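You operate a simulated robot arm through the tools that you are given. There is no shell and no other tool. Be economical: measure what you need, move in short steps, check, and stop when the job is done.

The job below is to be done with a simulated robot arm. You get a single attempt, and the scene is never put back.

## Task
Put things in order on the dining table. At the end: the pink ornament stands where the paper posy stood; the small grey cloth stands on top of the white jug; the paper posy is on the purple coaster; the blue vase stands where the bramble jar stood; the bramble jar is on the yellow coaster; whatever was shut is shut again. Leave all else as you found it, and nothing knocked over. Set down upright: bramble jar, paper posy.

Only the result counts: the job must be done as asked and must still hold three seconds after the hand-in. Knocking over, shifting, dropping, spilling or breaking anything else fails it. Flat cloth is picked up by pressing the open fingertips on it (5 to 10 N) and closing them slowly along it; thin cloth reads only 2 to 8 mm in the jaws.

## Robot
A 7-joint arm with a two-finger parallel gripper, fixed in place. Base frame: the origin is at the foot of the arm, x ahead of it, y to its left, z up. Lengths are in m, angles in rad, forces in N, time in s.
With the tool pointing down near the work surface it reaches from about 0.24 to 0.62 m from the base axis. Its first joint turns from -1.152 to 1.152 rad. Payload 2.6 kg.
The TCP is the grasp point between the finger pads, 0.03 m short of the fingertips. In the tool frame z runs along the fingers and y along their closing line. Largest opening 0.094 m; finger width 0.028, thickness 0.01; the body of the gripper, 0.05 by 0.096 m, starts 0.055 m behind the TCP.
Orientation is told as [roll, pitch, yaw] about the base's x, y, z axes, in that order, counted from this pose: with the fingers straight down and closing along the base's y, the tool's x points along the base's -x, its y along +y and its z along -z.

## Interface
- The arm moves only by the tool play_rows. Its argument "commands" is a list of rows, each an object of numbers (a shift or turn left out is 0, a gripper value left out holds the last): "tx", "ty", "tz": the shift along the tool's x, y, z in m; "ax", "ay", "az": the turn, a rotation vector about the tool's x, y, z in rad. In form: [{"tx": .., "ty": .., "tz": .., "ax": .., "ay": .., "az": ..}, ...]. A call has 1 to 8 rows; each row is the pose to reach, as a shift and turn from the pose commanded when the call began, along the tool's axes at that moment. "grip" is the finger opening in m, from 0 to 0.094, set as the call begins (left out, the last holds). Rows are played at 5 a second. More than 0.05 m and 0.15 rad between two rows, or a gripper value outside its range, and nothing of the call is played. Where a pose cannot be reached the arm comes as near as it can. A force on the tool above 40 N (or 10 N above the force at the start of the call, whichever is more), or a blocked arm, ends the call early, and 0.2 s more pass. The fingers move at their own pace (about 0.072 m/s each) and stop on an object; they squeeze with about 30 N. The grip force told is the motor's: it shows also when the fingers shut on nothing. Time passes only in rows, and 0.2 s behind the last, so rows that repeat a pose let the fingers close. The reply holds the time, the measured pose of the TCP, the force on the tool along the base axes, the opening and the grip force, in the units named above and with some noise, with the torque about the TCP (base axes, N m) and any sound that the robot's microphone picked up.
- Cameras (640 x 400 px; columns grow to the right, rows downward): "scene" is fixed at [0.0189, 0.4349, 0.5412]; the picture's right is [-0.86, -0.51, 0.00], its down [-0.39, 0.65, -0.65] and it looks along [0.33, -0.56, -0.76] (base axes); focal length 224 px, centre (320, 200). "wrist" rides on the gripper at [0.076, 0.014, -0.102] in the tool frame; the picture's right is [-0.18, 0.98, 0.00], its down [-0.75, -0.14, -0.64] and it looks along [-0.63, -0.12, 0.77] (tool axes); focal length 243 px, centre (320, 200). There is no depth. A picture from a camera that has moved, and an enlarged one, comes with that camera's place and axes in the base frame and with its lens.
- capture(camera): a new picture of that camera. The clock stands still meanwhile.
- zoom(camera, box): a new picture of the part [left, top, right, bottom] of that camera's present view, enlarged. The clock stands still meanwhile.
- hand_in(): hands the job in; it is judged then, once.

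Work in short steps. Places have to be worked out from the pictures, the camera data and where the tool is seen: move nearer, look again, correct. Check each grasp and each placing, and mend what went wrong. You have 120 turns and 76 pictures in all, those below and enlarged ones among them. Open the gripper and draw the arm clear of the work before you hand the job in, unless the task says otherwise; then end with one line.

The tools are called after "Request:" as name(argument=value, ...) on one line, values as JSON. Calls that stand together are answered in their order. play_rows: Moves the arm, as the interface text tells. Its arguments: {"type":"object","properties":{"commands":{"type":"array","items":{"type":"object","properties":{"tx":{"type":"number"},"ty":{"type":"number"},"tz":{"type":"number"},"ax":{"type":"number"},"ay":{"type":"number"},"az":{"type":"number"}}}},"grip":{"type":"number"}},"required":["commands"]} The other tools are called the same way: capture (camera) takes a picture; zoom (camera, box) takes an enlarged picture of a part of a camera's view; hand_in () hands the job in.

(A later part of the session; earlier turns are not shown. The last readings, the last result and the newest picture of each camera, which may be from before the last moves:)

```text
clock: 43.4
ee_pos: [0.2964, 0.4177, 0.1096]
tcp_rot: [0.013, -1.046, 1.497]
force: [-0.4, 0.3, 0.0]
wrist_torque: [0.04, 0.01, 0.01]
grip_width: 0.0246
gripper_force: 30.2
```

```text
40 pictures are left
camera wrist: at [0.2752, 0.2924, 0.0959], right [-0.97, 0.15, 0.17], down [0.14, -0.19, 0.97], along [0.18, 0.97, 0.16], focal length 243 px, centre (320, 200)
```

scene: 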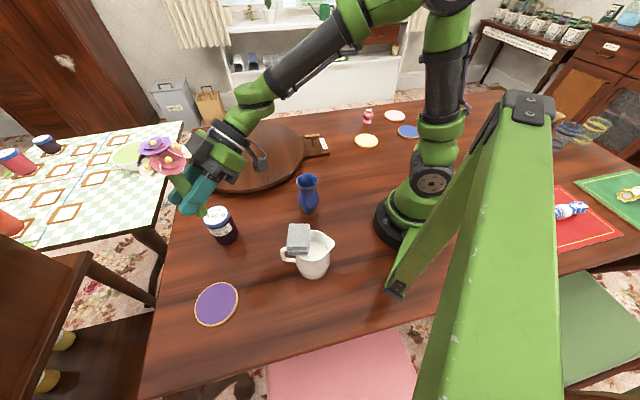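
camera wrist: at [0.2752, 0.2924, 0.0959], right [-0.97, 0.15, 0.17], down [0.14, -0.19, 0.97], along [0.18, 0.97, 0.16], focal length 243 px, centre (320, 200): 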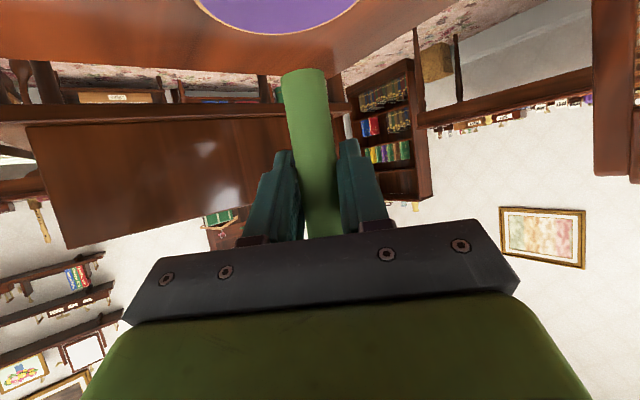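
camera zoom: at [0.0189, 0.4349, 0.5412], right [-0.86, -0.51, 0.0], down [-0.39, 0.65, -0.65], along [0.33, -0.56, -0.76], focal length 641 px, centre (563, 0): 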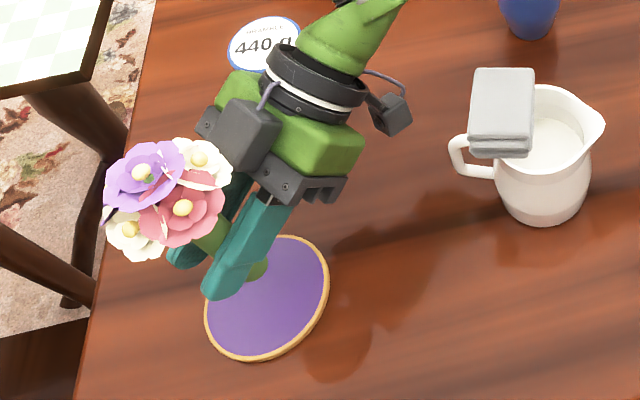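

The stem base is at about (0.296, 0.4255) against the coaster centre at about (0.298, 0.422). I lower toward it.

Request:
play_rows(commands=[{"tx": 0.013, "ty": -0.001, "tz": 0.0065}, {"tx": 0.026, "ty": -0.001, "tz": 0.013}, {"tx": 0.0345, "ty": -0.001, "tz": 0.018}, {"tx": 0.0345, "ty": -0.001, "tz": 0.018}])

Request:
play_rows(commands=[{"tx": 0.0013, "tz": 0.0008}, {"tx": 0.0026, "tz": 0.0015}, {"tx": 0.0039, "tz": 0.0023}, {"tx": 0.0052, "tz": 0.003}])

```text
clock: 44.4
ee_pos: [0.2967, 0.4161, 0.0706]
tcp_rot: [0.013, -1.046, 1.496]
force: [0.5, 0.2, -0.8]
wrist_torque: [0.02, -0.01, -0.03]
grip_width: 0.0248
gripper_force: 30.3
```

```text
clock: 45.4
ee_pos: [0.2961, 0.4157, 0.0644]
tcp_rot: [0.014, -1.044, 1.498]
force: [0.3, 0.2, -0.3]
wrist_torque: [0.0, 0.01, 0.0]
grip_width: 0.0251
gripper_force: 29.9
```

No contact yet, so I go on in 1 mm steps.

Request:
play_rows(commands=[{"tx": 0.0009, "tz": 0.0005}, {"tx": 0.0017, "tz": 0.001}, {"tx": 0.0026, "tz": 0.0015}])

Request:
zoom(camera="scene", box=[160, 230, 280, 330])

Request:
capture(camera="wrist")

```text
clock: 46.2
ee_pos: [0.2965, 0.4169, 0.0638]
tcp_rot: [0.008, -1.051, 1.505]
force: [-1.0, -3.9, 16.3]
wrist_torque: [-0.18, 0.05, -0.02]
grip_width: 0.025
gripper_force: 29.8
```

```text
4.00 times, centred on (220, 280) of scene
camera zoom: at [0.0188, 0.4349, 0.5413], right [-0.86, -0.51, 0.0], down [-0.39, 0.65, -0.65], along [0.33, -0.56, -0.76], focal length 897 px, centre (720, -120)
```

zoom: 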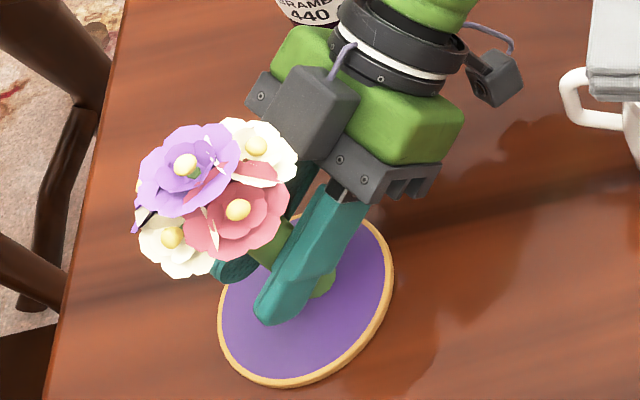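

```text
38 pictures are left
camera wrist: at [0.2759, 0.2915, 0.0494], right [-0.98, 0.15, 0.16], down [0.13, -0.19, 0.97], along [0.18, 0.97, 0.17], focal length 243 px, centre (320, 200)
```

wrist: 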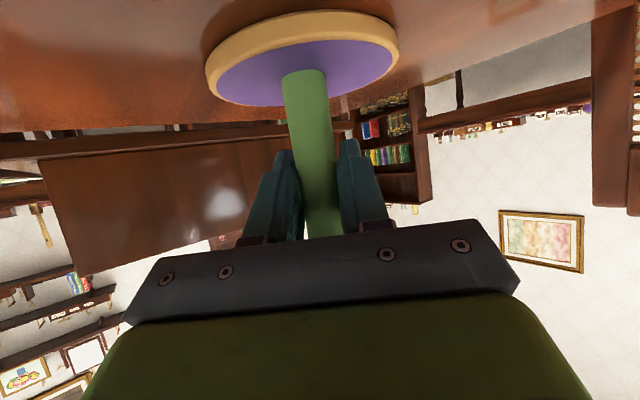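

Contact at 16 N with the stem well inside the coaster. I relieve about 1 mm, open, then back out along the tool axis.

Request:
play_rows(commands=[{"tx": -0.0009, "tz": -0.0005}, {"tx": -0.0009, "tz": -0.0005}])

Request:
play_rows(commands=[{"tz": 0}, {"tz": 0}, {"tz": 0}, {"tz": 0}], grip=0.08)

Request:
zoom(camera="scene", box=[140, 200, 300, 330])

```text
clock: 46.8
ee_pos: [0.2959, 0.4167, 0.0639]
tcp_rot: [0.013, -1.049, 1.5]
force: [0.9, 3.2, 15.9]
wrist_torque: [0.18, -0.08, 0.0]
grip_width: 0.0249
gripper_force: 29.9
```

```text
clock: 47.8
ee_pos: [0.2965, 0.4157, 0.063]
tcp_rot: [0.014, -1.045, 1.497]
force: [-0.5, -0.2, 0.0]
wrist_torque: [0.01, 0.0, 0.0]
grip_width: 0.0802
gripper_force: 0.0
```

```text
3.08 times, centred on (220, 265) of scene
camera zoom: at [0.0189, 0.4349, 0.5412], right [-0.86, -0.51, 0.0], down [-0.39, 0.65, -0.65], along [0.33, -0.56, -0.76], focal length 690 px, centre (628, 0)
```

zoom: 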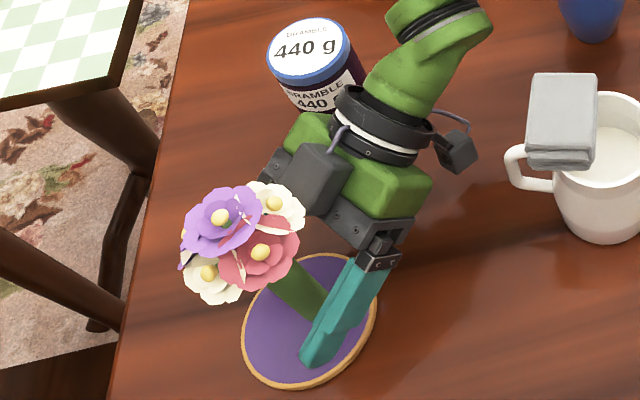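

The posy stands free on the coaster. I retreat 7 cm horizontally, then rise.

Request:
play_rows(commands=[{"tx": 0.01, "tz": -0.0173}, {"tx": 0.02, "tz": -0.0346}, {"tx": 0.035, "tz": -0.0606}, {"tx": 0.001, "tz": -0.0806}, {"tx": -0.033, "tz": -0.1003}, {"tx": -0.067, "tz": -0.12}, {"tx": -0.101, "tz": -0.1397}, {"tx": -0.13, "tz": -0.156}])

Request:
capture(camera="scene")

```text
clock: 49.6
ee_pos: [0.2958, 0.3467, 0.2538]
tcp_rot: [0.015, -1.045, 1.499]
force: [0.4, 0.0, 0.6]
wrist_torque: [-0.02, 0.02, -0.02]
grip_width: 0.08
gripper_force: 0.1
```

```text
36 pictures are left
```

scene: 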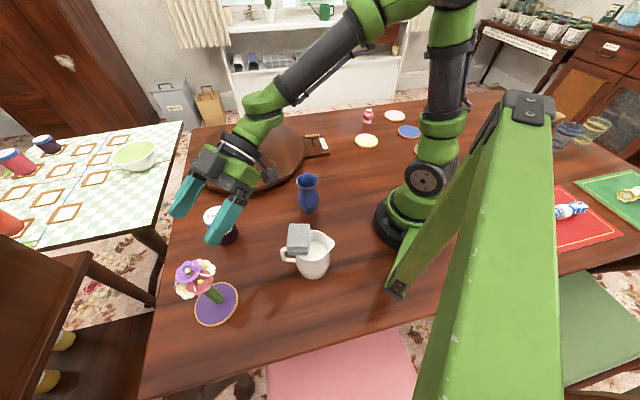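

The posy is placed well. Next is the bramble jar, whose lid centre I put at about (0.41, 0.28), z≈0.09. First I bring the tool back to vertical.

Request:
play_rows(commands=[{"ay": 0.131}, {"ay": 0.262}, {"ay": 0.393}, {"ay": 0.524}, {"ay": 0.655}, {"ay": 0.786}, {"ay": 0.917}, {"ay": 1.045}], grip=0.094)

```text
clock: 51.4
ee_pos: [0.2944, 0.3447, 0.2538]
tcp_rot: [0.005, 0.002, 1.509]
force: [0.4, 0.4, -0.1]
wrist_torque: [0.0, 0.0, -0.01]
grip_width: 0.0941
gripper_force: 0.1
```

Request:
play_rows(commands=[{"tx": 0.0096, "ty": -0.0199, "az": 0.127}, {"tx": 0.0192, "ty": -0.0398, "tz": 0.01, "az": 0.254}, {"tx": 0.0288, "ty": -0.0597, "tz": 0.02, "az": 0.381}, {"tx": 0.0383, "ty": -0.0796, "tz": 0.03, "az": 0.508}, {"tx": 0.0479, "ty": -0.0995, "tz": 0.04, "az": 0.635}, {"tx": 0.0575, "ty": -0.1194, "tz": 0.05, "az": 0.76}, {"tx": 0.0575, "ty": -0.1194, "tz": 0.05, "az": 0.76}])

Request:
capture(camera="wrist")

```text
clock: 53.0
ee_pos: [0.4018, 0.2721, 0.2041]
tcp_rot: [0.011, -0.004, 0.883]
force: [-1.0, 0.9, -0.3]
wrist_torque: [-0.01, -0.03, 0.03]
grip_width: 0.0938
gripper_force: 0.1
out of reach, approached as far as the arm can: row 3, 4, 5, 6, 7
```

```text
35 pictures are left
camera wrist: at [0.343, 0.2217, 0.3073], right [-0.64, 0.77, 0.01], down [0.59, 0.49, 0.64], along [0.49, 0.42, -0.77], focal length 243 px, centre (320, 200)
```

wrist: 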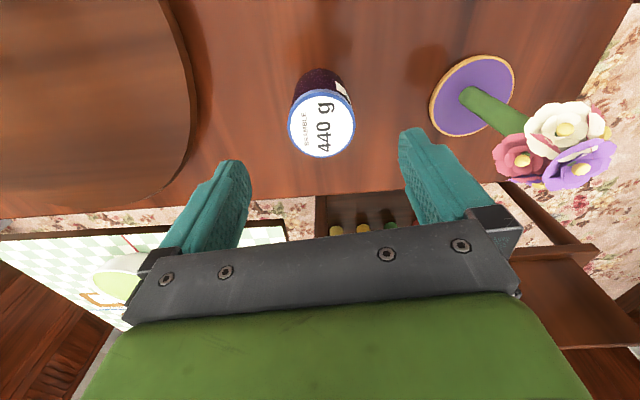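

The jar is at about (0.410, 0.281). The last yaw was not reached, so I ease the yaw back to see if the position is attained.

Request:
play_rows(commands=[{"az": -0.1}, {"az": -0.2}, {"az": -0.2}])

```text
clock: 53.8
ee_pos: [0.4008, 0.273, 0.2047]
tcp_rot: [0.01, -0.006, 1.084]
force: [-0.3, -0.1, 0.0]
wrist_torque: [-0.01, 0.01, -0.03]
grip_width: 0.0941
gripper_force: 0.0
```

It tracks from the reached pose. I align at yaw 1.08 over the jar and descend partway, then check the centring.

Request:
play_rows(commands=[{"tx": -0.0114, "ty": -0.0044, "tz": 0.02}, {"tx": -0.0114, "ty": -0.0044, "tz": 0.05}, {"tx": -0.0114, "ty": -0.0044, "tz": 0.075}, {"tx": -0.0114, "ty": -0.0044, "tz": 0.075}])

Request:
capture(camera="wrist")

```text
clock: 54.8
ee_pos: [0.4104, 0.2816, 0.1281]
tcp_rot: [0.011, -0.005, 1.084]
force: [0.6, -0.2, -0.8]
wrist_torque: [0.03, -0.03, -0.01]
grip_width: 0.0939
gripper_force: 0.1
```

```text
34 pictures are left
camera wrist: at [0.3635, 0.2203, 0.2316], right [-0.78, 0.62, 0.01], down [0.48, 0.59, 0.64], along [0.39, 0.51, -0.76], focal length 243 px, centre (320, 200)
```

wrist: 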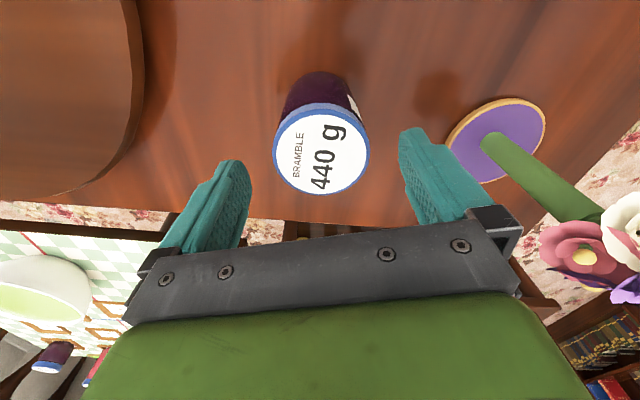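

Centred over a lid about 0.062 wide. I descend and grip.

Request:
play_rows(commands=[{"tz": 0.025}, {"tz": 0.05}, {"tz": 0.074}, {"tz": 0.074}])

Request:
play_rows(commands=[{"tz": 0}, {"tz": 0}, {"tz": 0}, {"tz": 0}], grip=0.0)

Request:
play_rows(commands=[{"tz": -0.01}, {"tz": -0.03}, {"tz": -0.06}, {"tz": -0.09}, {"tz": -0.12}, {"tz": -0.15}])

Request:
capture(camera="scene")

```text
clock: 55.8
ee_pos: [0.4095, 0.282, 0.056]
tcp_rot: [0.009, -0.005, 1.085]
force: [-0.1, -0.7, 0.3]
wrist_torque: [0.01, 0.0, 0.01]
grip_width: 0.0939
gripper_force: 0.0
```

```text
clock: 56.8
ee_pos: [0.4103, 0.2823, 0.0564]
tcp_rot: [0.008, -0.006, 1.084]
force: [1.8, 1.0, 0.0]
wrist_torque: [-0.06, -0.18, 0.06]
grip_width: 0.0627
gripper_force: 30.1
```

```text
clock: 58.2
ee_pos: [0.4113, 0.2805, 0.2054]
tcp_rot: [0.012, -0.003, 1.084]
force: [-0.3, -0.1, -4.2]
wrist_torque: [-0.01, 0.0, 0.03]
grip_width: 0.0622
gripper_force: 29.4
```

```text
33 pictures are left
```

scene: 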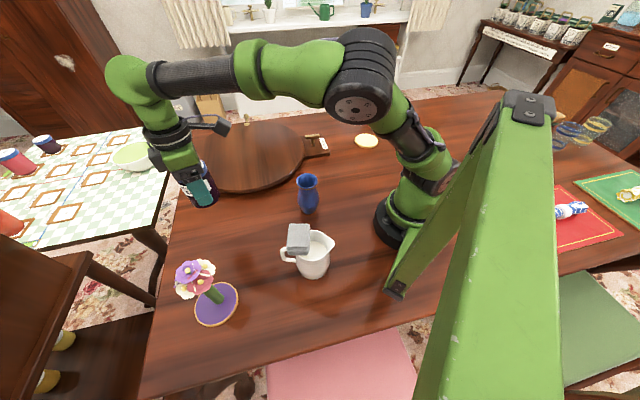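

The jar is held. The elbow has swung out sideways in this configuration, so I swing back in moderate stages and watch it.

Request:
play_rows(commands=[{"tx": 0.0304, "ty": -0.0174, "tz": -0.01, "az": 0.0725}, {"tx": 0.0608, "ty": -0.0348, "tz": -0.02, "az": 0.145}, {"tx": 0.0912, "ty": -0.0521, "tz": -0.02, "az": 0.2175}, {"tx": 0.1217, "ty": -0.0695, "tz": -0.02, "az": 0.29}, {"tx": 0.1521, "ty": -0.0869, "tz": -0.02, "az": 0.3625}, {"tx": 0.1825, "ty": -0.1043, "tz": -0.02, "az": 0.435}, {"tx": 0.2129, "ty": -0.1216, "tz": -0.02, "az": 0.5075}, {"tx": 0.2433, "ty": -0.139, "tz": -0.02, "az": 0.58}])

Request:
capture(camera="scene")

```text
clock: 60.0
ee_pos: [0.4193, -0.0007, 0.2236]
tcp_rot: [0.013, -0.001, 0.502]
force: [1.0, -0.3, -5.0]
wrist_torque: [-0.02, -0.02, -0.03]
grip_width: 0.0622
gripper_force: 29.7
```

```text
32 pictures are left
```

scene: 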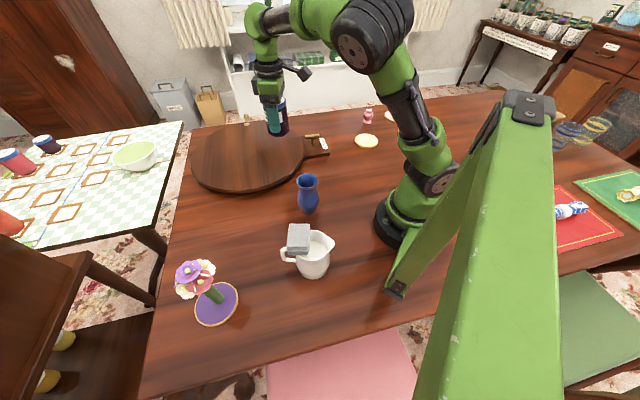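

Request:
play_rows(commands=[{"tx": 0.0287, "ty": -0.0213, "az": 0.0875}, {"tx": 0.0574, "ty": -0.0427, "az": 0.175}, {"tx": 0.086, "ty": -0.064, "az": 0.2625}, {"tx": 0.1147, "ty": -0.0853, "az": 0.35}, {"tx": 0.1434, "ty": -0.1066, "az": 0.4375}, {"tx": 0.1721, "ty": -0.128, "az": 0.525}, {"tx": 0.2007, "ty": -0.1493, "az": 0.6125}, {"tx": 0.2294, "ty": -0.1706, "az": 0.7}])

Request:
capture(camera="scene")

Request:
capture(camera="wrist")

```text
clock: 61.8
ee_pos: [0.3021, -0.2604, 0.2219]
tcp_rot: [0.008, 0.008, -0.196]
force: [0.0, -0.3, -4.4]
wrist_torque: [-0.01, 0.01, 0.04]
grip_width: 0.0624
gripper_force: 30.1
```

```text
31 pictures are left
```

scene: 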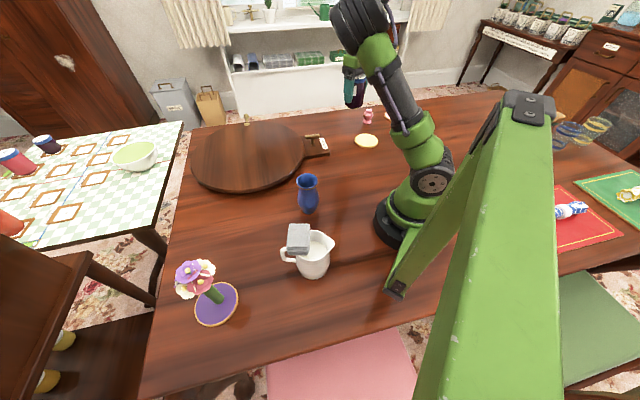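

```text
30 pictures are left
camera wrist: at [0.2308, -0.2321, 0.3265], right [0.37, 0.93, 0.01], down [0.72, -0.29, 0.63], along [0.59, -0.23, -0.77], focal length 243 px, centre (320, 200)
```

wrist: 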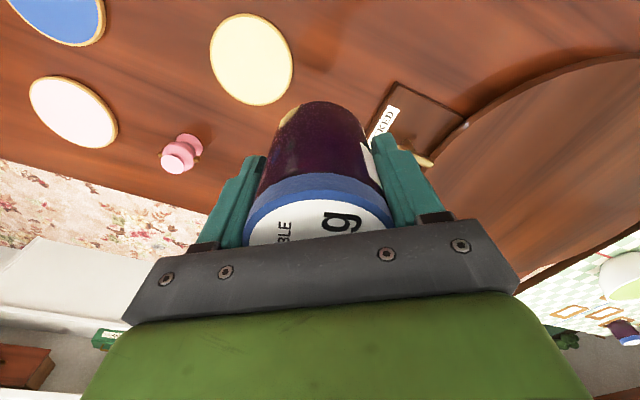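

The yellow coaster is at about (0.250, -0.325). I move over it, level the jar and go partway down.

Request:
play_rows(commands=[{"tx": 0.0128, "ty": -0.0246, "ay": -0.005}, {"tx": 0.0255, "ty": -0.0493, "ay": -0.01}, {"tx": 0.0383, "ty": -0.0739, "ay": -0.014}, {"tx": 0.0383, "ty": -0.0739, "ay": -0.014, "tz": 0.03}, {"tx": 0.0383, "ty": -0.0739, "ay": -0.014, "tz": 0.06}, {"tx": 0.0383, "ty": -0.0739, "ay": -0.014, "tz": 0.09}, {"tx": 0.0383, "ty": -0.0739, "ay": -0.014, "tz": 0.12}, {"tx": 0.0383, "ty": -0.0739, "ay": -0.014, "tz": 0.12}])

Request:
capture(camera="wrist")

Request:
zoom(camera="scene", box=[310, 80, 430, 170])

```text
clock: 63.6
ee_pos: [0.2477, -0.3242, 0.1009]
tcp_rot: [0.006, -0.006, -0.196]
force: [0.6, 1.2, -4.6]
wrist_torque: [0.02, -0.02, -0.02]
grip_width: 0.0623
gripper_force: 30.2
```

```text
29 pictures are left
camera wrist: at [0.1764, -0.2953, 0.2041], right [0.37, 0.93, 0.01], down [0.71, -0.29, 0.65], along [0.6, -0.23, -0.76], focal length 243 px, centre (320, 200)
```

wrist: 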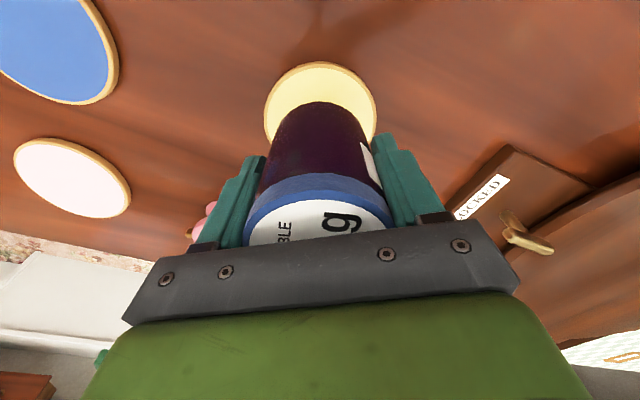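

```text
4.44 times, centred on (370, 125) of scene
camera zoom: at [0.0189, 0.4349, 0.5412], right [-0.86, -0.51, 0.0], down [-0.39, 0.65, -0.65], along [0.33, -0.56, -0.76], focal length 996 px, centre (98, 533)
```

zoom: 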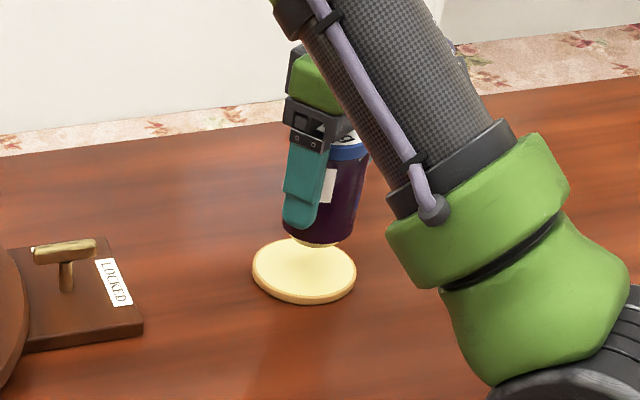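

The coaster centre is at about (0.251, -0.321). I nudge 3 mm and lower until the jar nearly touches.

Request:
play_rows(commands=[{"tx": -0.0024, "ty": 0.003, "tz": 0.012}, {"tx": -0.0024, "ty": 0.003, "tz": 0.024}, {"tx": -0.0024, "ty": 0.003, "tz": 0.033}, {"tx": -0.0024, "ty": 0.003, "tz": 0.033}])

Request:
play_rows(commands=[{"tz": 0.001}, {"tz": 0.002}, {"tz": 0.003}])

```text
clock: 64.6
ee_pos: [0.2516, -0.3205, 0.0684]
tcp_rot: [0.008, -0.005, -0.194]
force: [0.3, 0.1, -4.4]
wrist_torque: [0.0, 0.0, 0.0]
grip_width: 0.0628
gripper_force: 30.2
```

```text
clock: 65.4
ee_pos: [0.2519, -0.3202, 0.0661]
tcp_rot: [0.01, -0.004, -0.194]
force: [-0.3, 0.9, -4.4]
wrist_torque: [0.02, 0.04, 0.04]
grip_width: 0.0626
gripper_force: 30.0
```

Request:
play_rows(commands=[{"tz": 0.0007}, {"tz": 0.0014}, {"tz": 0.0021}])

```text
clock: 66.2
ee_pos: [0.252, -0.3227, 0.0655]
tcp_rot: [0.006, -0.009, -0.195]
force: [0.9, 2.4, 16.0]
wrist_torque: [0.05, 0.09, 0.02]
grip_width: 0.0622
gripper_force: 29.8
```

Contact at 16 N. I ease up slightly, open and rise.

Request:
play_rows(commands=[{"tz": -0.001}, {"tz": -0.001}])

Request:
play_rows(commands=[{"tz": 0}, {"tz": 0}, {"tz": 0}], grip=0.094)

Request:
play_rows(commands=[{"tz": -0.015}, {"tz": -0.03}, {"tz": -0.06}, {"tz": -0.09}, {"tz": -0.12}, {"tz": -0.15}, {"tz": -0.15}])

Request:
capture(camera="wrist")

```text
clock: 66.8
ee_pos: [0.2519, -0.3212, 0.0651]
tcp_rot: [0.005, -0.007, -0.198]
force: [1.7, -3.0, 9.6]
wrist_torque: [-0.27, -0.01, 0.03]
grip_width: 0.0623
gripper_force: 30.1
```

```text
clock: 67.6
ee_pos: [0.2522, -0.3211, 0.0651]
tcp_rot: [0.008, -0.007, -0.195]
force: [0.1, -0.1, 0.5]
wrist_torque: [0.01, -0.03, -0.02]
grip_width: 0.0942
gripper_force: 0.1
```

```text
clock: 69.2
ee_pos: [0.2506, -0.3213, 0.214]
tcp_rot: [0.008, -0.005, -0.195]
force: [-0.3, 0.1, 0.8]
wrist_torque: [0.01, 0.0, -0.02]
grip_width: 0.0942
gripper_force: 0.0
```

```text
27 pictures are left
camera wrist: at [0.1787, -0.2929, 0.3174], right [0.37, 0.93, 0.01], down [0.71, -0.29, 0.65], along [0.6, -0.23, -0.76], focal length 243 px, centre (320, 200)
```

wrist: 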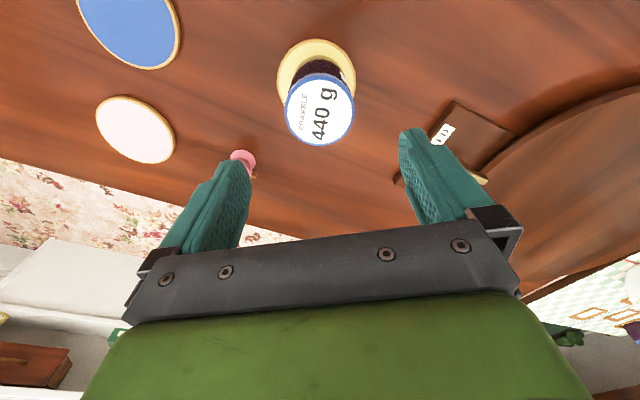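

The jar stands centred on the yellow coaster. Next is the ornament near (0.305, -0.465), so I move above it and look.

Request:
play_rows(commands=[{"tx": -0.0203, "ty": -0.0326, "az": 0.1}, {"tx": -0.0407, "ty": -0.0652, "az": 0.2}, {"tx": -0.061, "ty": -0.0978, "az": 0.3}, {"tx": -0.0813, "ty": -0.1304, "az": 0.4}, {"tx": -0.0813, "ty": -0.1304, "az": 0.4, "tz": 0.02}, {"tx": -0.0813, "ty": -0.1304, "az": 0.4, "tz": 0.04}, {"tx": -0.0813, "ty": -0.1304, "az": 0.4, "tz": 0.04}])

Request:
capture(camera="wrist")

Request:
zoom(camera="scene", box=[300, 60, 420, 160])

```text
clock: 70.8
ee_pos: [0.3052, -0.4652, 0.1732]
tcp_rot: [0.009, -0.002, -0.597]
force: [0.0, -0.1, -0.2]
wrist_torque: [-0.02, 0.02, 0.01]
grip_width: 0.0943
gripper_force: 0.1
out of reach, approached as far as the arm can: row 4, 5
```

```text
26 pictures are left
camera wrist: at [0.2498, -0.4112, 0.2769], right [0.7, 0.71, 0.01], down [0.54, -0.54, 0.64], along [0.46, -0.45, -0.77], focal length 243 px, centre (320, 200)
```

wrist: 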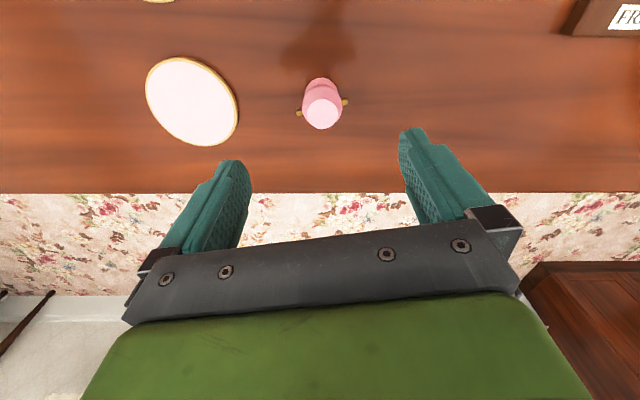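

```text
4.00 times, centred on (360, 110) of scene
camera zoom: at [0.0189, 0.4349, 0.5412], right [-0.86, -0.51, 0.0], down [-0.39, 0.65, -0.65], along [0.33, -0.56, -0.76], focal length 897 px, centre (160, 560)
```

zoom: 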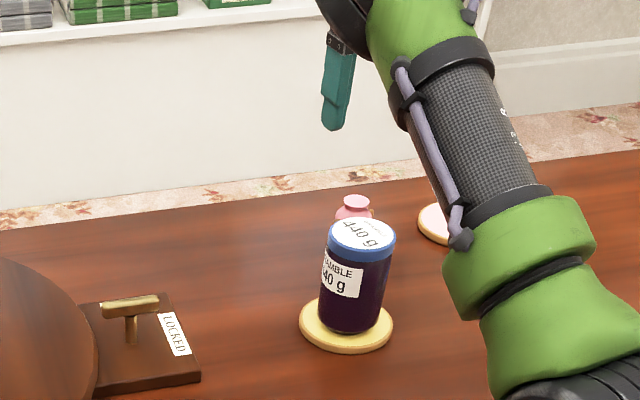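

The ornament is at about (0.310, -0.4665), with its gold handles along the present closing line. I turn the gripper about 90° so the pads take the body between the handles.

Request:
play_rows(commands=[{"tx": -0.0047, "ty": 0.0016, "az": -0.147}, {"tx": -0.0047, "ty": 0.0016, "az": -0.294}, {"tx": -0.0047, "ty": 0.0016, "az": -0.441}, {"tx": -0.0047, "ty": 0.0016, "az": -0.588}, {"tx": -0.0047, "ty": 0.0016, "az": -0.735}, {"tx": -0.0047, "ty": 0.0016, "az": -0.882}, {"tx": -0.0047, "ty": 0.0016, "az": -1.029}, {"tx": -0.0047, "ty": 0.0016, "az": -1.176}])

Request:
play_rows(commands=[{"az": -0.14}, {"az": -0.28}, {"az": -0.41}, {"az": -0.41}])

Request:
capture(camera="wrist")

```text
clock: 72.6
ee_pos: [0.3097, -0.4664, 0.1735]
tcp_rot: [0.0, -0.008, 0.583]
force: [0.0, -0.1, 0.5]
wrist_torque: [0.02, 0.02, 0.03]
grip_width: 0.0938
gripper_force: 0.1
```

```text
clock: 73.6
ee_pos: [0.3104, -0.4669, 0.1736]
tcp_rot: [-0.002, -0.009, 0.991]
force: [-0.4, -0.9, 0.0]
wrist_torque: [-0.01, -0.02, -0.03]
grip_width: 0.094
gripper_force: 0.0
```

```text
24 pictures are left
camera wrist: at [0.2564, -0.5233, 0.2765], right [-0.72, 0.69, 0.0], down [0.53, 0.55, 0.65], along [0.45, 0.47, -0.76], focal length 243 px, centre (320, 200)
```

wrist: 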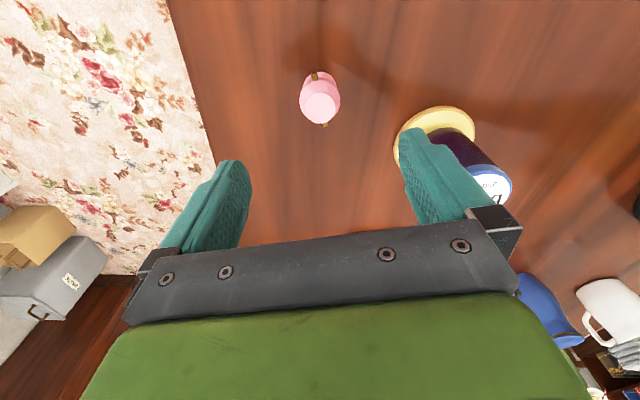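

Centred, with the rim at z≈0.047. I descend to TCP z≈0.036 and close.

Request:
play_rows(commands=[{"tz": 0.04}, {"tz": 0.08}, {"tz": 0.11}, {"tz": 0.125}, {"tz": 0.1375}, {"tz": 0.1375}])

Request:
play_rows(commands=[{"tz": 0}, {"tz": 0}, {"tz": 0}, {"tz": 0}], grip=0.0)

Request:
play_rows(commands=[{"tz": -0.01}, {"tz": -0.02}, {"tz": -0.04}, {"tz": -0.06}])

Request:
zoom(camera="wrist", box=[200, 50, 440, 250])

```text
clock: 75.0
ee_pos: [0.312, -0.4662, 0.0361]
tcp_rot: [-0.003, -0.009, 0.99]
force: [0.1, -0.2, 0.4]
wrist_torque: [0.02, 0.02, 0.01]
grip_width: 0.0938
gripper_force: 0.2
```

```text
clock: 76.0
ee_pos: [0.3126, -0.4675, 0.0367]
tcp_rot: [-0.002, -0.008, 0.99]
force: [0.9, -0.1, 0.7]
wrist_torque: [0.02, 0.0, 0.03]
grip_width: 0.0371
gripper_force: 30.4
```

```text
clock: 77.0
ee_pos: [0.3112, -0.4663, 0.0966]
tcp_rot: [-0.001, -0.009, 0.99]
force: [0.3, 0.2, -1.2]
wrist_torque: [-0.01, 0.03, 0.0]
grip_width: 0.0366
gripper_force: 30.0
```

```text
2.00 times, centred on (320, 150) of wrist
camera zoom: at [0.2566, -0.5227, 0.199], right [-0.72, 0.69, 0.0], down [0.53, 0.55, 0.65], along [0.45, 0.47, -0.76], focal length 485 px, centre (320, 300)
```

zoom: 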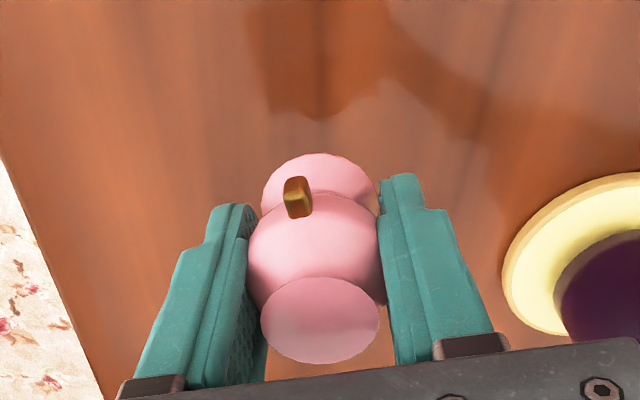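

The ornament is held firmly and nothing was touched. I carry it to above the posy's old spot, (0.457, -0.356).

Request:
play_rows(commands=[{"tx": -0.0293, "ty": -0.0103, "tz": -0.02}, {"tx": -0.0586, "ty": -0.0206, "tz": -0.03}, {"tx": -0.0878, "ty": -0.0309, "tz": -0.03}, {"tx": -0.1171, "ty": -0.0411, "tz": -0.03}, {"tx": -0.1464, "ty": -0.0514, "tz": -0.02}, {"tx": -0.1757, "ty": -0.0617, "tz": 0.0}, {"tx": -0.1757, "ty": -0.0617, "tz": 0.0}])

Request:
zoom(camera="scene", box=[270, 70, 400, 170])

```text
clock: 78.6
ee_pos: [0.459, -0.3529, 0.0977]
tcp_rot: [-0.002, -0.009, 0.991]
force: [0.9, 0.1, -0.5]
wrist_torque: [0.02, -0.03, 0.01]
grip_width: 0.0369
gripper_force: 30.0
```

```text
4.00 times, centred on (335, 120) of scene
camera zoom: at [0.0189, 0.4349, 0.5412], right [-0.86, -0.51, 0.0], down [-0.39, 0.65, -0.65], along [0.33, -0.56, -0.76], focal length 897 px, centre (260, 520)
```

zoom: 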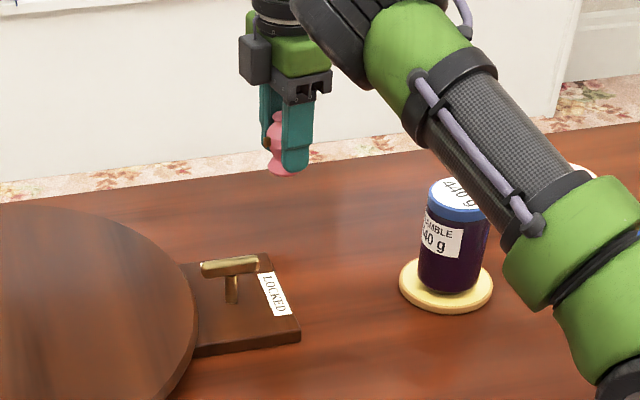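

I lower to just above the table and then touch down gently.

Request:
play_rows(commands=[{"tz": 0.02}, {"tz": 0.04}, {"tz": 0.056}, {"tz": 0.0585}, {"tz": 0.0585}])

Request:
play_rows(commands=[{"tz": 0.0007}, {"tz": 0.0014}, {"tz": 0.0021}, {"tz": 0.0025}])

```text
clock: 79.8
ee_pos: [0.4606, -0.3531, 0.0395]
tcp_rot: [-0.006, -0.009, 0.989]
force: [-0.2, 0.7, 4.8]
wrist_torque: [0.07, -0.02, -0.05]
grip_width: 0.0364
gripper_force: 30.0
```

```text
clock: 80.8
ee_pos: [0.459, -0.3525, 0.0383]
tcp_rot: [-0.006, -0.011, 0.992]
force: [-0.2, 3.7, 17.3]
wrist_torque: [0.27, 0.26, -0.15]
grip_width: 0.0366
gripper_force: 30.5
```

Contact. I ease up, then compare the base position with where the posy stood: scene pixel (327, 126) at its near base edge.

Request:
play_rows(commands=[{"tz": -0.0012}, {"tz": -0.0012}])

Request:
zoom(camera="scene", box=[295, 95, 359, 135])

```text
clock: 81.4
ee_pos: [0.4579, -0.3536, 0.036]
tcp_rot: [0.001, -0.009, 0.99]
force: [-0.5, 0.2, -1.0]
wrist_torque: [-0.03, 0.01, 0.0]
grip_width: 0.0366
gripper_force: 29.6
```

```text
10.00 times, centred on (327, 115) of scene
camera zoom: at [0.0189, 0.4349, 0.5412], right [-0.86, -0.51, 0.0], down [-0.39, 0.65, -0.65], along [0.33, -0.56, -0.76], focal length 2242 px, centre (250, 1050)
```

zoom: 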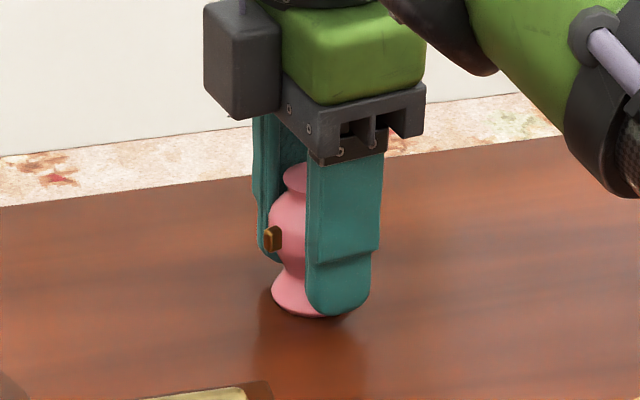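

The position agrees with the posy's old spot within a few millimetres. I touch down lightly and release.

Request:
play_rows(commands=[{"tz": 0.0006}, {"tz": 0.0006}])

Request:
play_rows(commands=[{"tz": 0}, {"tz": 0}, {"tz": 0}, {"tz": 0}], grip=0.094)

Request:
play_rows(commands=[{"tz": -0.015}, {"tz": -0.03}, {"tz": -0.06}, {"tz": -0.1}, {"tz": -0.14}, {"tz": -0.18}, {"tz": -0.18}])

Request:
capture(camera="scene")

Request:
capture(camera="wrist")

```text
clock: 82.0
ee_pos: [0.4581, -0.3545, 0.0369]
tcp_rot: [0.0, -0.008, 0.99]
force: [0.8, -0.4, 0.3]
wrist_torque: [0.01, -0.01, 0.02]
grip_width: 0.0365
gripper_force: 29.9
```

```text
clock: 83.0
ee_pos: [0.46, -0.3532, 0.0375]
tcp_rot: [-0.003, -0.009, 0.989]
force: [-0.1, -0.2, 0.8]
wrist_torque: [0.01, -0.01, 0.0]
grip_width: 0.094
gripper_force: 0.1
```

```text
clock: 84.6
ee_pos: [0.4587, -0.3538, 0.2183]
tcp_rot: [-0.003, -0.008, 0.99]
force: [0.6, 0.4, -1.1]
wrist_torque: [0.05, 0.03, 0.01]
grip_width: 0.0942
gripper_force: 0.1
```

```text
20 pictures are left
```

scene: 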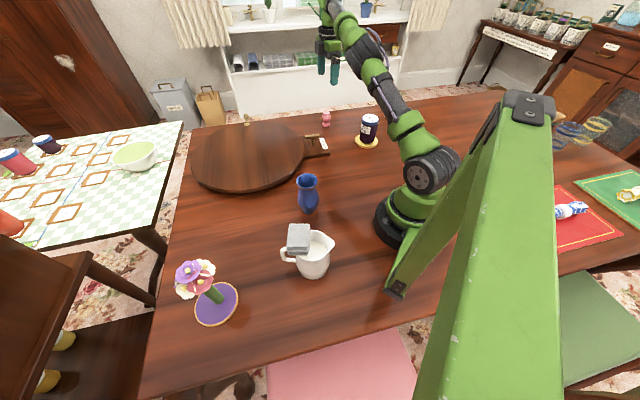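

```text
19 pictures are left
camera wrist: at [0.4041, -0.41, 0.3209], right [-0.72, 0.69, 0.0], down [0.53, 0.55, 0.65], along [0.45, 0.47, -0.76], focal length 243 px, centre (320, 200)
```

wrist: 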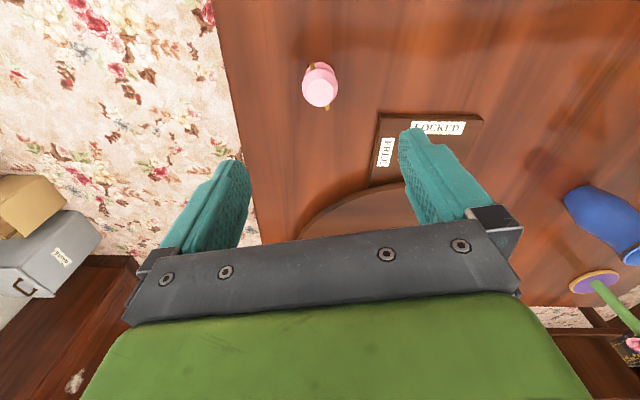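

The ornament stands in place and all else looks fine. The last object is the vase near (0.262, 0.088), so I swing over to it at z≈0.25.

Request:
play_rows(commands=[{"tx": -0.0212, "ty": 0.0297, "tz": -0.01}, {"tx": -0.0424, "ty": 0.0593, "tz": -0.02}, {"tx": -0.0636, "ty": 0.089, "tz": -0.03}, {"tx": -0.0847, "ty": 0.1187, "tz": -0.03}, {"tx": -0.1059, "ty": 0.1483, "tz": -0.03}, {"tx": -0.1271, "ty": 0.178, "tz": -0.03}])

```text
clock: 86.0
ee_pos: [0.3788, -0.1486, 0.2471]
tcp_rot: [-0.002, -0.009, 0.989]
force: [-1.1, 0.0, -0.6]
wrist_torque: [0.01, 0.0, 0.01]
grip_width: 0.0941
gripper_force: 0.1
```

Request:
play_rows(commands=[{"tx": -0.0194, "ty": 0.0313, "az": -0.043}, {"tx": -0.0387, "ty": 0.0627, "az": -0.086}, {"tx": -0.0581, "ty": 0.094, "az": -0.129}, {"tx": -0.0774, "ty": 0.1253, "az": -0.171}, {"tx": -0.0968, "ty": 0.1566, "az": -0.214}, {"tx": -0.1161, "ty": 0.188, "az": -0.257}, {"tx": -0.1355, "ty": 0.2193, "az": -0.3}, {"tx": -0.1355, "ty": 0.2193, "az": -0.3}])

Request:
capture(camera="wrist")

Request:
zoom(camera="scene", box=[270, 160, 350, 220])

```text
clock: 87.8
ee_pos: [0.2694, 0.0841, 0.2484]
tcp_rot: [-0.006, -0.009, 1.291]
force: [-0.5, -0.1, 1.1]
wrist_torque: [0.03, -0.03, 0.03]
grip_width: 0.094
gripper_force: 0.0
```

```text
18 pictures are left
camera wrist: at [0.234, 0.0144, 0.3509], right [-0.89, 0.45, 0.0], down [0.34, 0.68, 0.65], along [0.29, 0.58, -0.76], focal length 243 px, centre (320, 200)
```

wrist: 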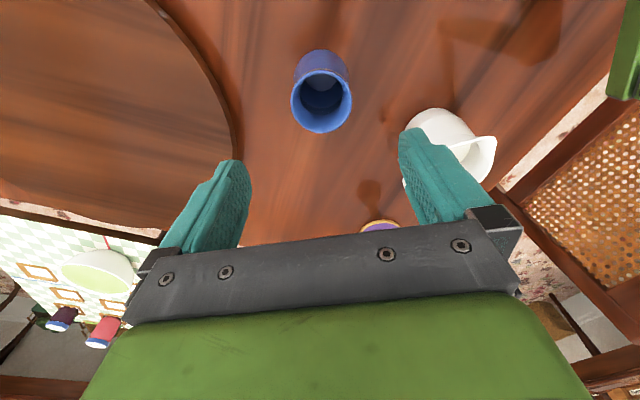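

```text
6.67 times, centred on (310, 190) of scene
camera zoom: at [0.0189, 0.4349, 0.5412], right [-0.86, -0.51, 0.0], down [-0.39, 0.65, -0.65], along [0.33, -0.56, -0.76], focal length 1495 px, centre (387, 267)
```

zoom: 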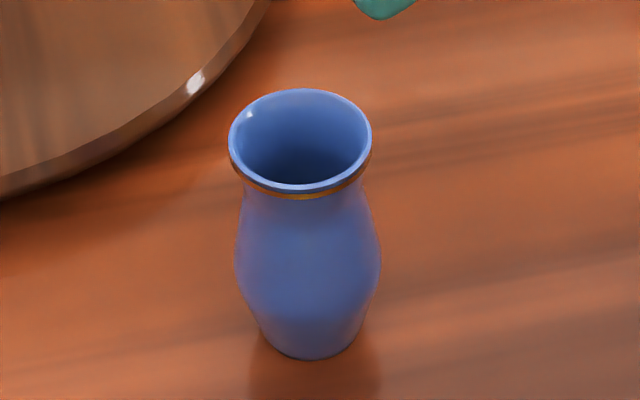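

The vase rim is at (0.267, 0.0845), z≈0.118, and the belly is about 0.062 wide. I descend to TCP z≈0.072 around the belly and close.

Request:
play_rows(commands=[{"tx": 0.0006, "ty": 0.0019, "tz": 0.04}, {"tx": 0.0006, "ty": 0.0019, "tz": 0.08}, {"tx": 0.0006, "ty": 0.0019, "tz": 0.1}, {"tx": 0.0006, "ty": 0.0019, "tz": 0.1}])

Request:
capture(camera="wrist")

```text
clock: 88.8
ee_pos: [0.2671, 0.0851, 0.1508]
tcp_rot: [-0.004, -0.008, 1.291]
force: [-0.7, -0.3, 0.0]
wrist_torque: [0.0, -0.03, 0.0]
grip_width: 0.0941
gripper_force: 0.1
```

```text
16 pictures are left
camera wrist: at [0.2324, 0.0153, 0.2518], right [-0.89, 0.45, 0.0], down [0.34, 0.68, 0.65], along [0.29, 0.58, -0.76], focal length 243 px, centre (320, 200)
```

wrist: 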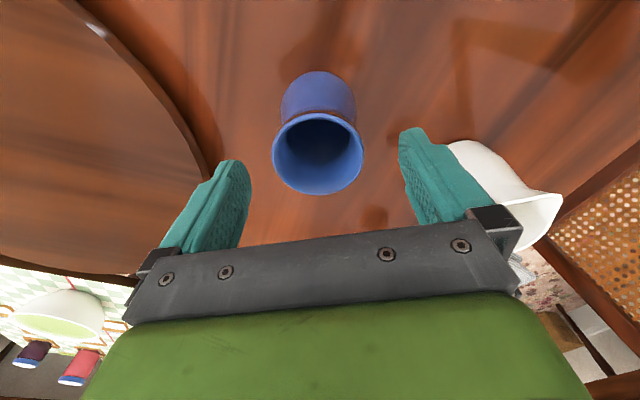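

Request:
play_rows(commands=[{"tz": 0.03}, {"tz": 0.06}, {"tz": 0.078}, {"tz": 0.078}])

Request:
play_rows(commands=[{"tz": 0}, {"tz": 0}, {"tz": 0}, {"tz": 0}], grip=0.0)

Request:
play_rows(commands=[{"tz": -0.01}, {"tz": -0.02}, {"tz": -0.04}, {"tz": -0.06}])

Request:
zoom(camera="scene", box=[250, 140, 370, 240])

```text
clock: 89.8
ee_pos: [0.2547, 0.0921, 0.102]
tcp_rot: [0.02, -0.101, 1.286]
force: [-0.5, -0.4, 0.1]
wrist_torque: [0.0, 0.02, 0.01]
grip_width: 0.0939
gripper_force: 0.0
out of reach, approached as far as the arm can: row 1, 2, 3
```

```text
clock: 90.8
ee_pos: [0.2542, 0.0919, 0.1022]
tcp_rot: [0.019, -0.101, 1.286]
force: [1.3, 0.2, 0.6]
wrist_torque: [0.03, -0.15, 0.01]
grip_width: 0.0603
gripper_force: 30.2
```

```text
clock: 91.8
ee_pos: [0.2682, 0.0838, 0.132]
tcp_rot: [-0.005, -0.009, 1.288]
force: [0.5, 0.3, -2.2]
wrist_torque: [0.01, -0.01, -0.02]
grip_width: 0.0609
gripper_force: 30.1
out of reach, approached as far as the arm can: row 1, 2, 3
```

```text
4.00 times, centred on (310, 190) of scene
camera zoom: at [0.019, 0.4349, 0.5412], right [-0.86, -0.51, 0.0], down [-0.39, 0.65, -0.65], along [0.33, -0.56, -0.76], focal length 897 px, centre (360, 240)
```

zoom: 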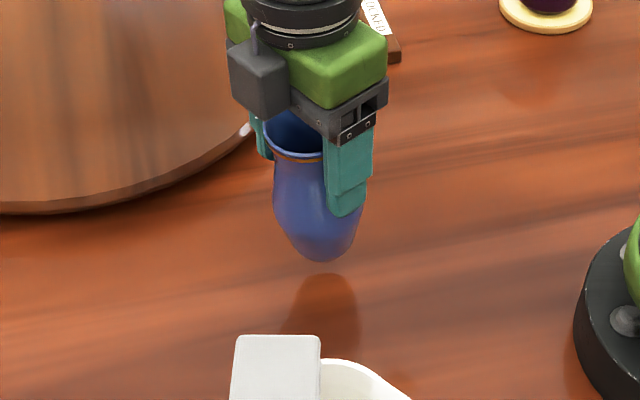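

The arm could not fully reach down in this elbow pose, so it gripped the vase higher, at TCP z=0.102 with a 0.10 rad pitch. It holds, but now leans about 5° after levelling, which I will undo by restoring that pitch. I raise it and carry it toward the jar's old place, (0.410, 0.281).

Request:
play_rows(commands=[{"tz": -0.035}, {"tz": -0.07}, {"tx": -0.0387, "ty": -0.0136, "tz": -0.08}, {"tx": -0.0773, "ty": -0.0272, "tz": -0.08}, {"tx": -0.116, "ty": -0.0408, "tz": -0.08}, {"tx": -0.1547, "ty": -0.0543, "tz": -0.08}, {"tx": -0.1933, "ty": -0.0679, "tz": -0.08}, {"tx": -0.232, "ty": -0.0815, "tz": -0.08}])

Request:
zoom(camera="scene", box=[150, 130, 310, 250])

```text
clock: 93.6
ee_pos: [0.4106, 0.2847, 0.2118]
tcp_rot: [-0.005, -0.008, 1.291]
force: [-0.3, -0.3, -1.1]
wrist_torque: [0.02, -0.01, 0.01]
grip_width: 0.0607
gripper_force: 29.7
out of reach, approached as far as the arm can: row 1
```

```text
3.33 times, centred on (230, 190) of scene
camera zoom: at [0.0189, 0.4349, 0.5412], right [-0.86, -0.51, 0.0], down [-0.39, 0.65, -0.65], along [0.33, -0.56, -0.76], focal length 747 px, centre (620, 233)
```

zoom: 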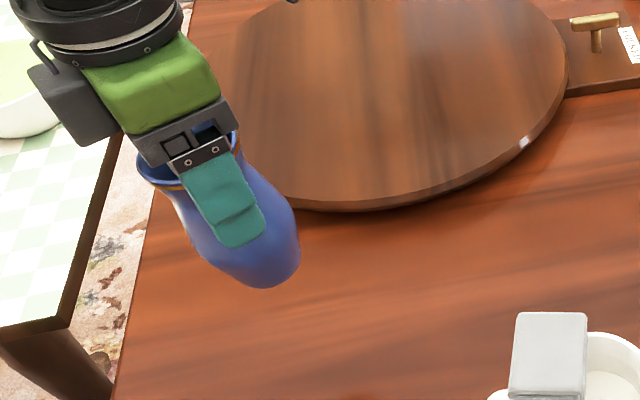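

I restore the gripping tilt (pitch -0.10, roll +0.02) and look at the vase's attitude.

Request:
play_rows(commands=[{"ay": -0.046, "ax": -0.012}, {"ay": -0.093, "ax": -0.024}, {"ay": -0.093, "ax": -0.024}])

Request:
zoom(camera="scene", box=[140, 130, 300, 250])

Request:
capture(camera="wrist")

```text
clock: 94.4
ee_pos: [0.4107, 0.2833, 0.2131]
tcp_rot: [0.017, -0.102, 1.29]
force: [0.3, 0.4, -2.0]
wrist_torque: [0.01, 0.0, 0.0]
grip_width: 0.0609
gripper_force: 29.9
```

```text
3.33 times, centred on (220, 190) of scene
camera zoom: at [0.0189, 0.4349, 0.5412], right [-0.86, -0.51, 0.0], down [-0.39, 0.65, -0.65], along [0.33, -0.56, -0.76], focal length 747 px, centre (653, 233)
```

zoom: 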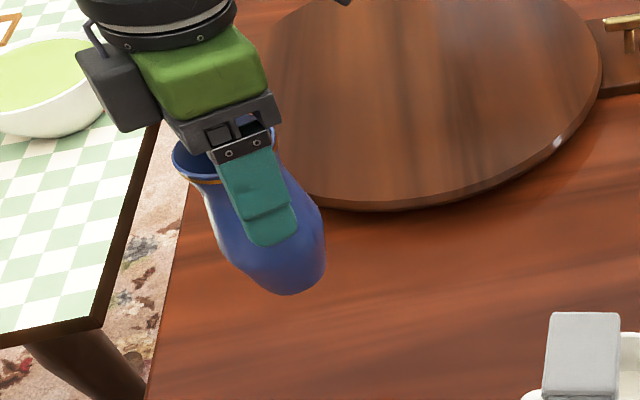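

```text
12 pictures are left
camera wrist: at [0.3752, 0.2048, 0.3082], right [-0.89, 0.45, 0.04], down [0.34, 0.62, 0.71], along [0.3, 0.65, -0.7], focal length 243 px, centre (320, 200)
```

wrist: 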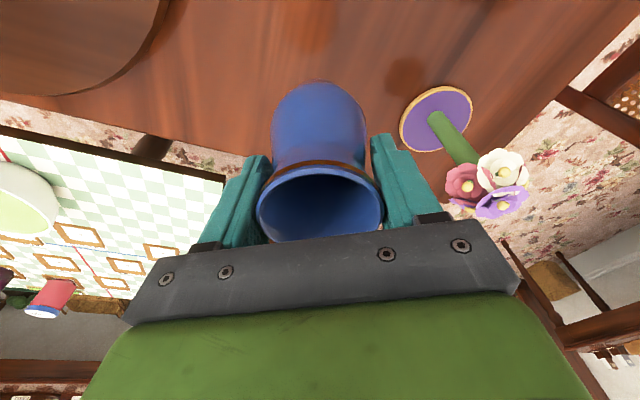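

From the vertical vanishing point in the scene view and the wrist view, the vase is upright at about pitch -0.047. I set that, centre the base on (0.410, 0.281), and lower to about 1.5 cm above contact.

Request:
play_rows(commands=[{"tx": 0.0038, "ty": -0.001, "ay": 0.027}, {"tx": 0.0038, "ty": -0.001, "ay": 0.055}, {"tx": 0.0069, "ty": -0.001, "tz": 0.03, "ay": 0.055}, {"tx": 0.0099, "ty": -0.001, "tz": 0.06, "ay": 0.055}, {"tx": 0.0135, "ty": -0.001, "tz": 0.0945, "ay": 0.055}, {"tx": 0.0135, "ty": -0.001, "tz": 0.0945, "ay": 0.055}])

Request:
zoom(camera="scene", box=[160, 150, 300, 260])

Request:
capture(camera="wrist")

```text
clock: 95.8
ee_pos: [0.4082, 0.2802, 0.1175]
tcp_rot: [0.018, -0.045, 1.29]
force: [0.5, -0.3, -1.4]
wrist_torque: [-0.01, -0.01, -0.01]
grip_width: 0.0608
gripper_force: 29.8
```

```text
3.64 times, centred on (230, 205) of scene
camera zoom: at [0.0189, 0.4349, 0.5412], right [-0.86, -0.51, 0.0], down [-0.39, 0.65, -0.65], along [0.33, -0.56, -0.76], focal length 815 px, centre (647, 182)
```

zoom: 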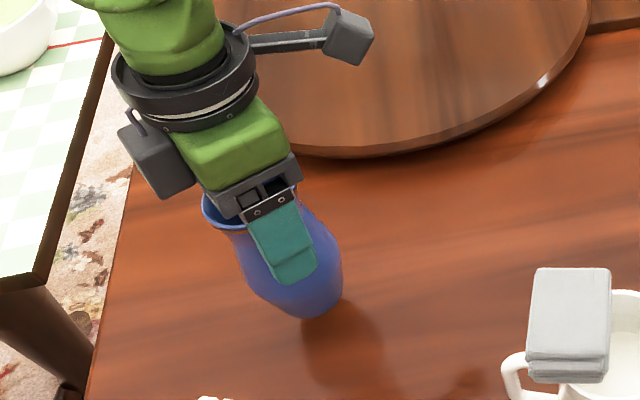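

```text
10 pictures are left
camera wrist: at [0.3755, 0.2059, 0.2177], right [-0.89, 0.45, 0.03], down [0.35, 0.65, 0.67], along [0.28, 0.61, -0.74], focal length 243 px, centre (320, 200)
```

wrist: 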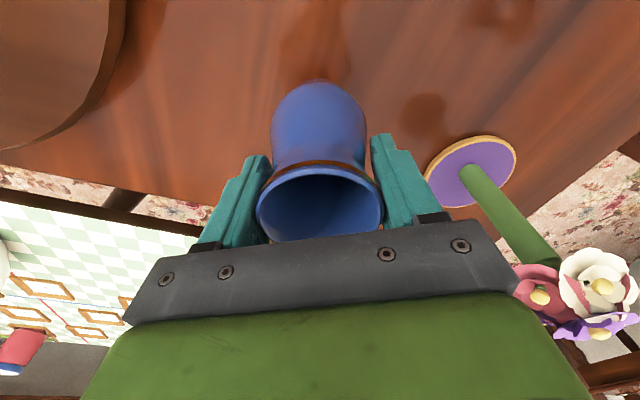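

Looks near upright. I lower carefully to contact.

Request:
play_rows(commands=[{"tz": 0.005}, {"tz": 0.01}, {"tz": 0.012}, {"tz": 0.0135}])

Request:
play_rows(commands=[{"tz": 0.001}, {"tz": 0.002}, {"tz": 0.003}])

```text
clock: 96.8
ee_pos: [0.4087, 0.2807, 0.1046]
tcp_rot: [0.018, -0.046, 1.289]
force: [-1.1, -0.3, -1.7]
wrist_torque: [-0.01, 0.02, -0.01]
grip_width: 0.0607
gripper_force: 29.8
```

```text
clock: 97.6
ee_pos: [0.4085, 0.2802, 0.1012]
tcp_rot: [0.019, -0.046, 1.291]
force: [0.7, 0.2, -3.4]
wrist_torque: [0.02, 0.01, 0.04]
grip_width: 0.0609
gripper_force: 30.1
```

Request:
play_rows(commands=[{"tz": 0.001}, {"tz": 0.002}, {"tz": 0.003}])

```text
clock: 98.4
ee_pos: [0.4098, 0.2816, 0.098]
tcp_rot: [0.02, -0.046, 1.289]
force: [-1.1, 0.2, -2.6]
wrist_torque: [-0.02, 0.04, -0.03]
grip_width: 0.0608
gripper_force: 30.2
```

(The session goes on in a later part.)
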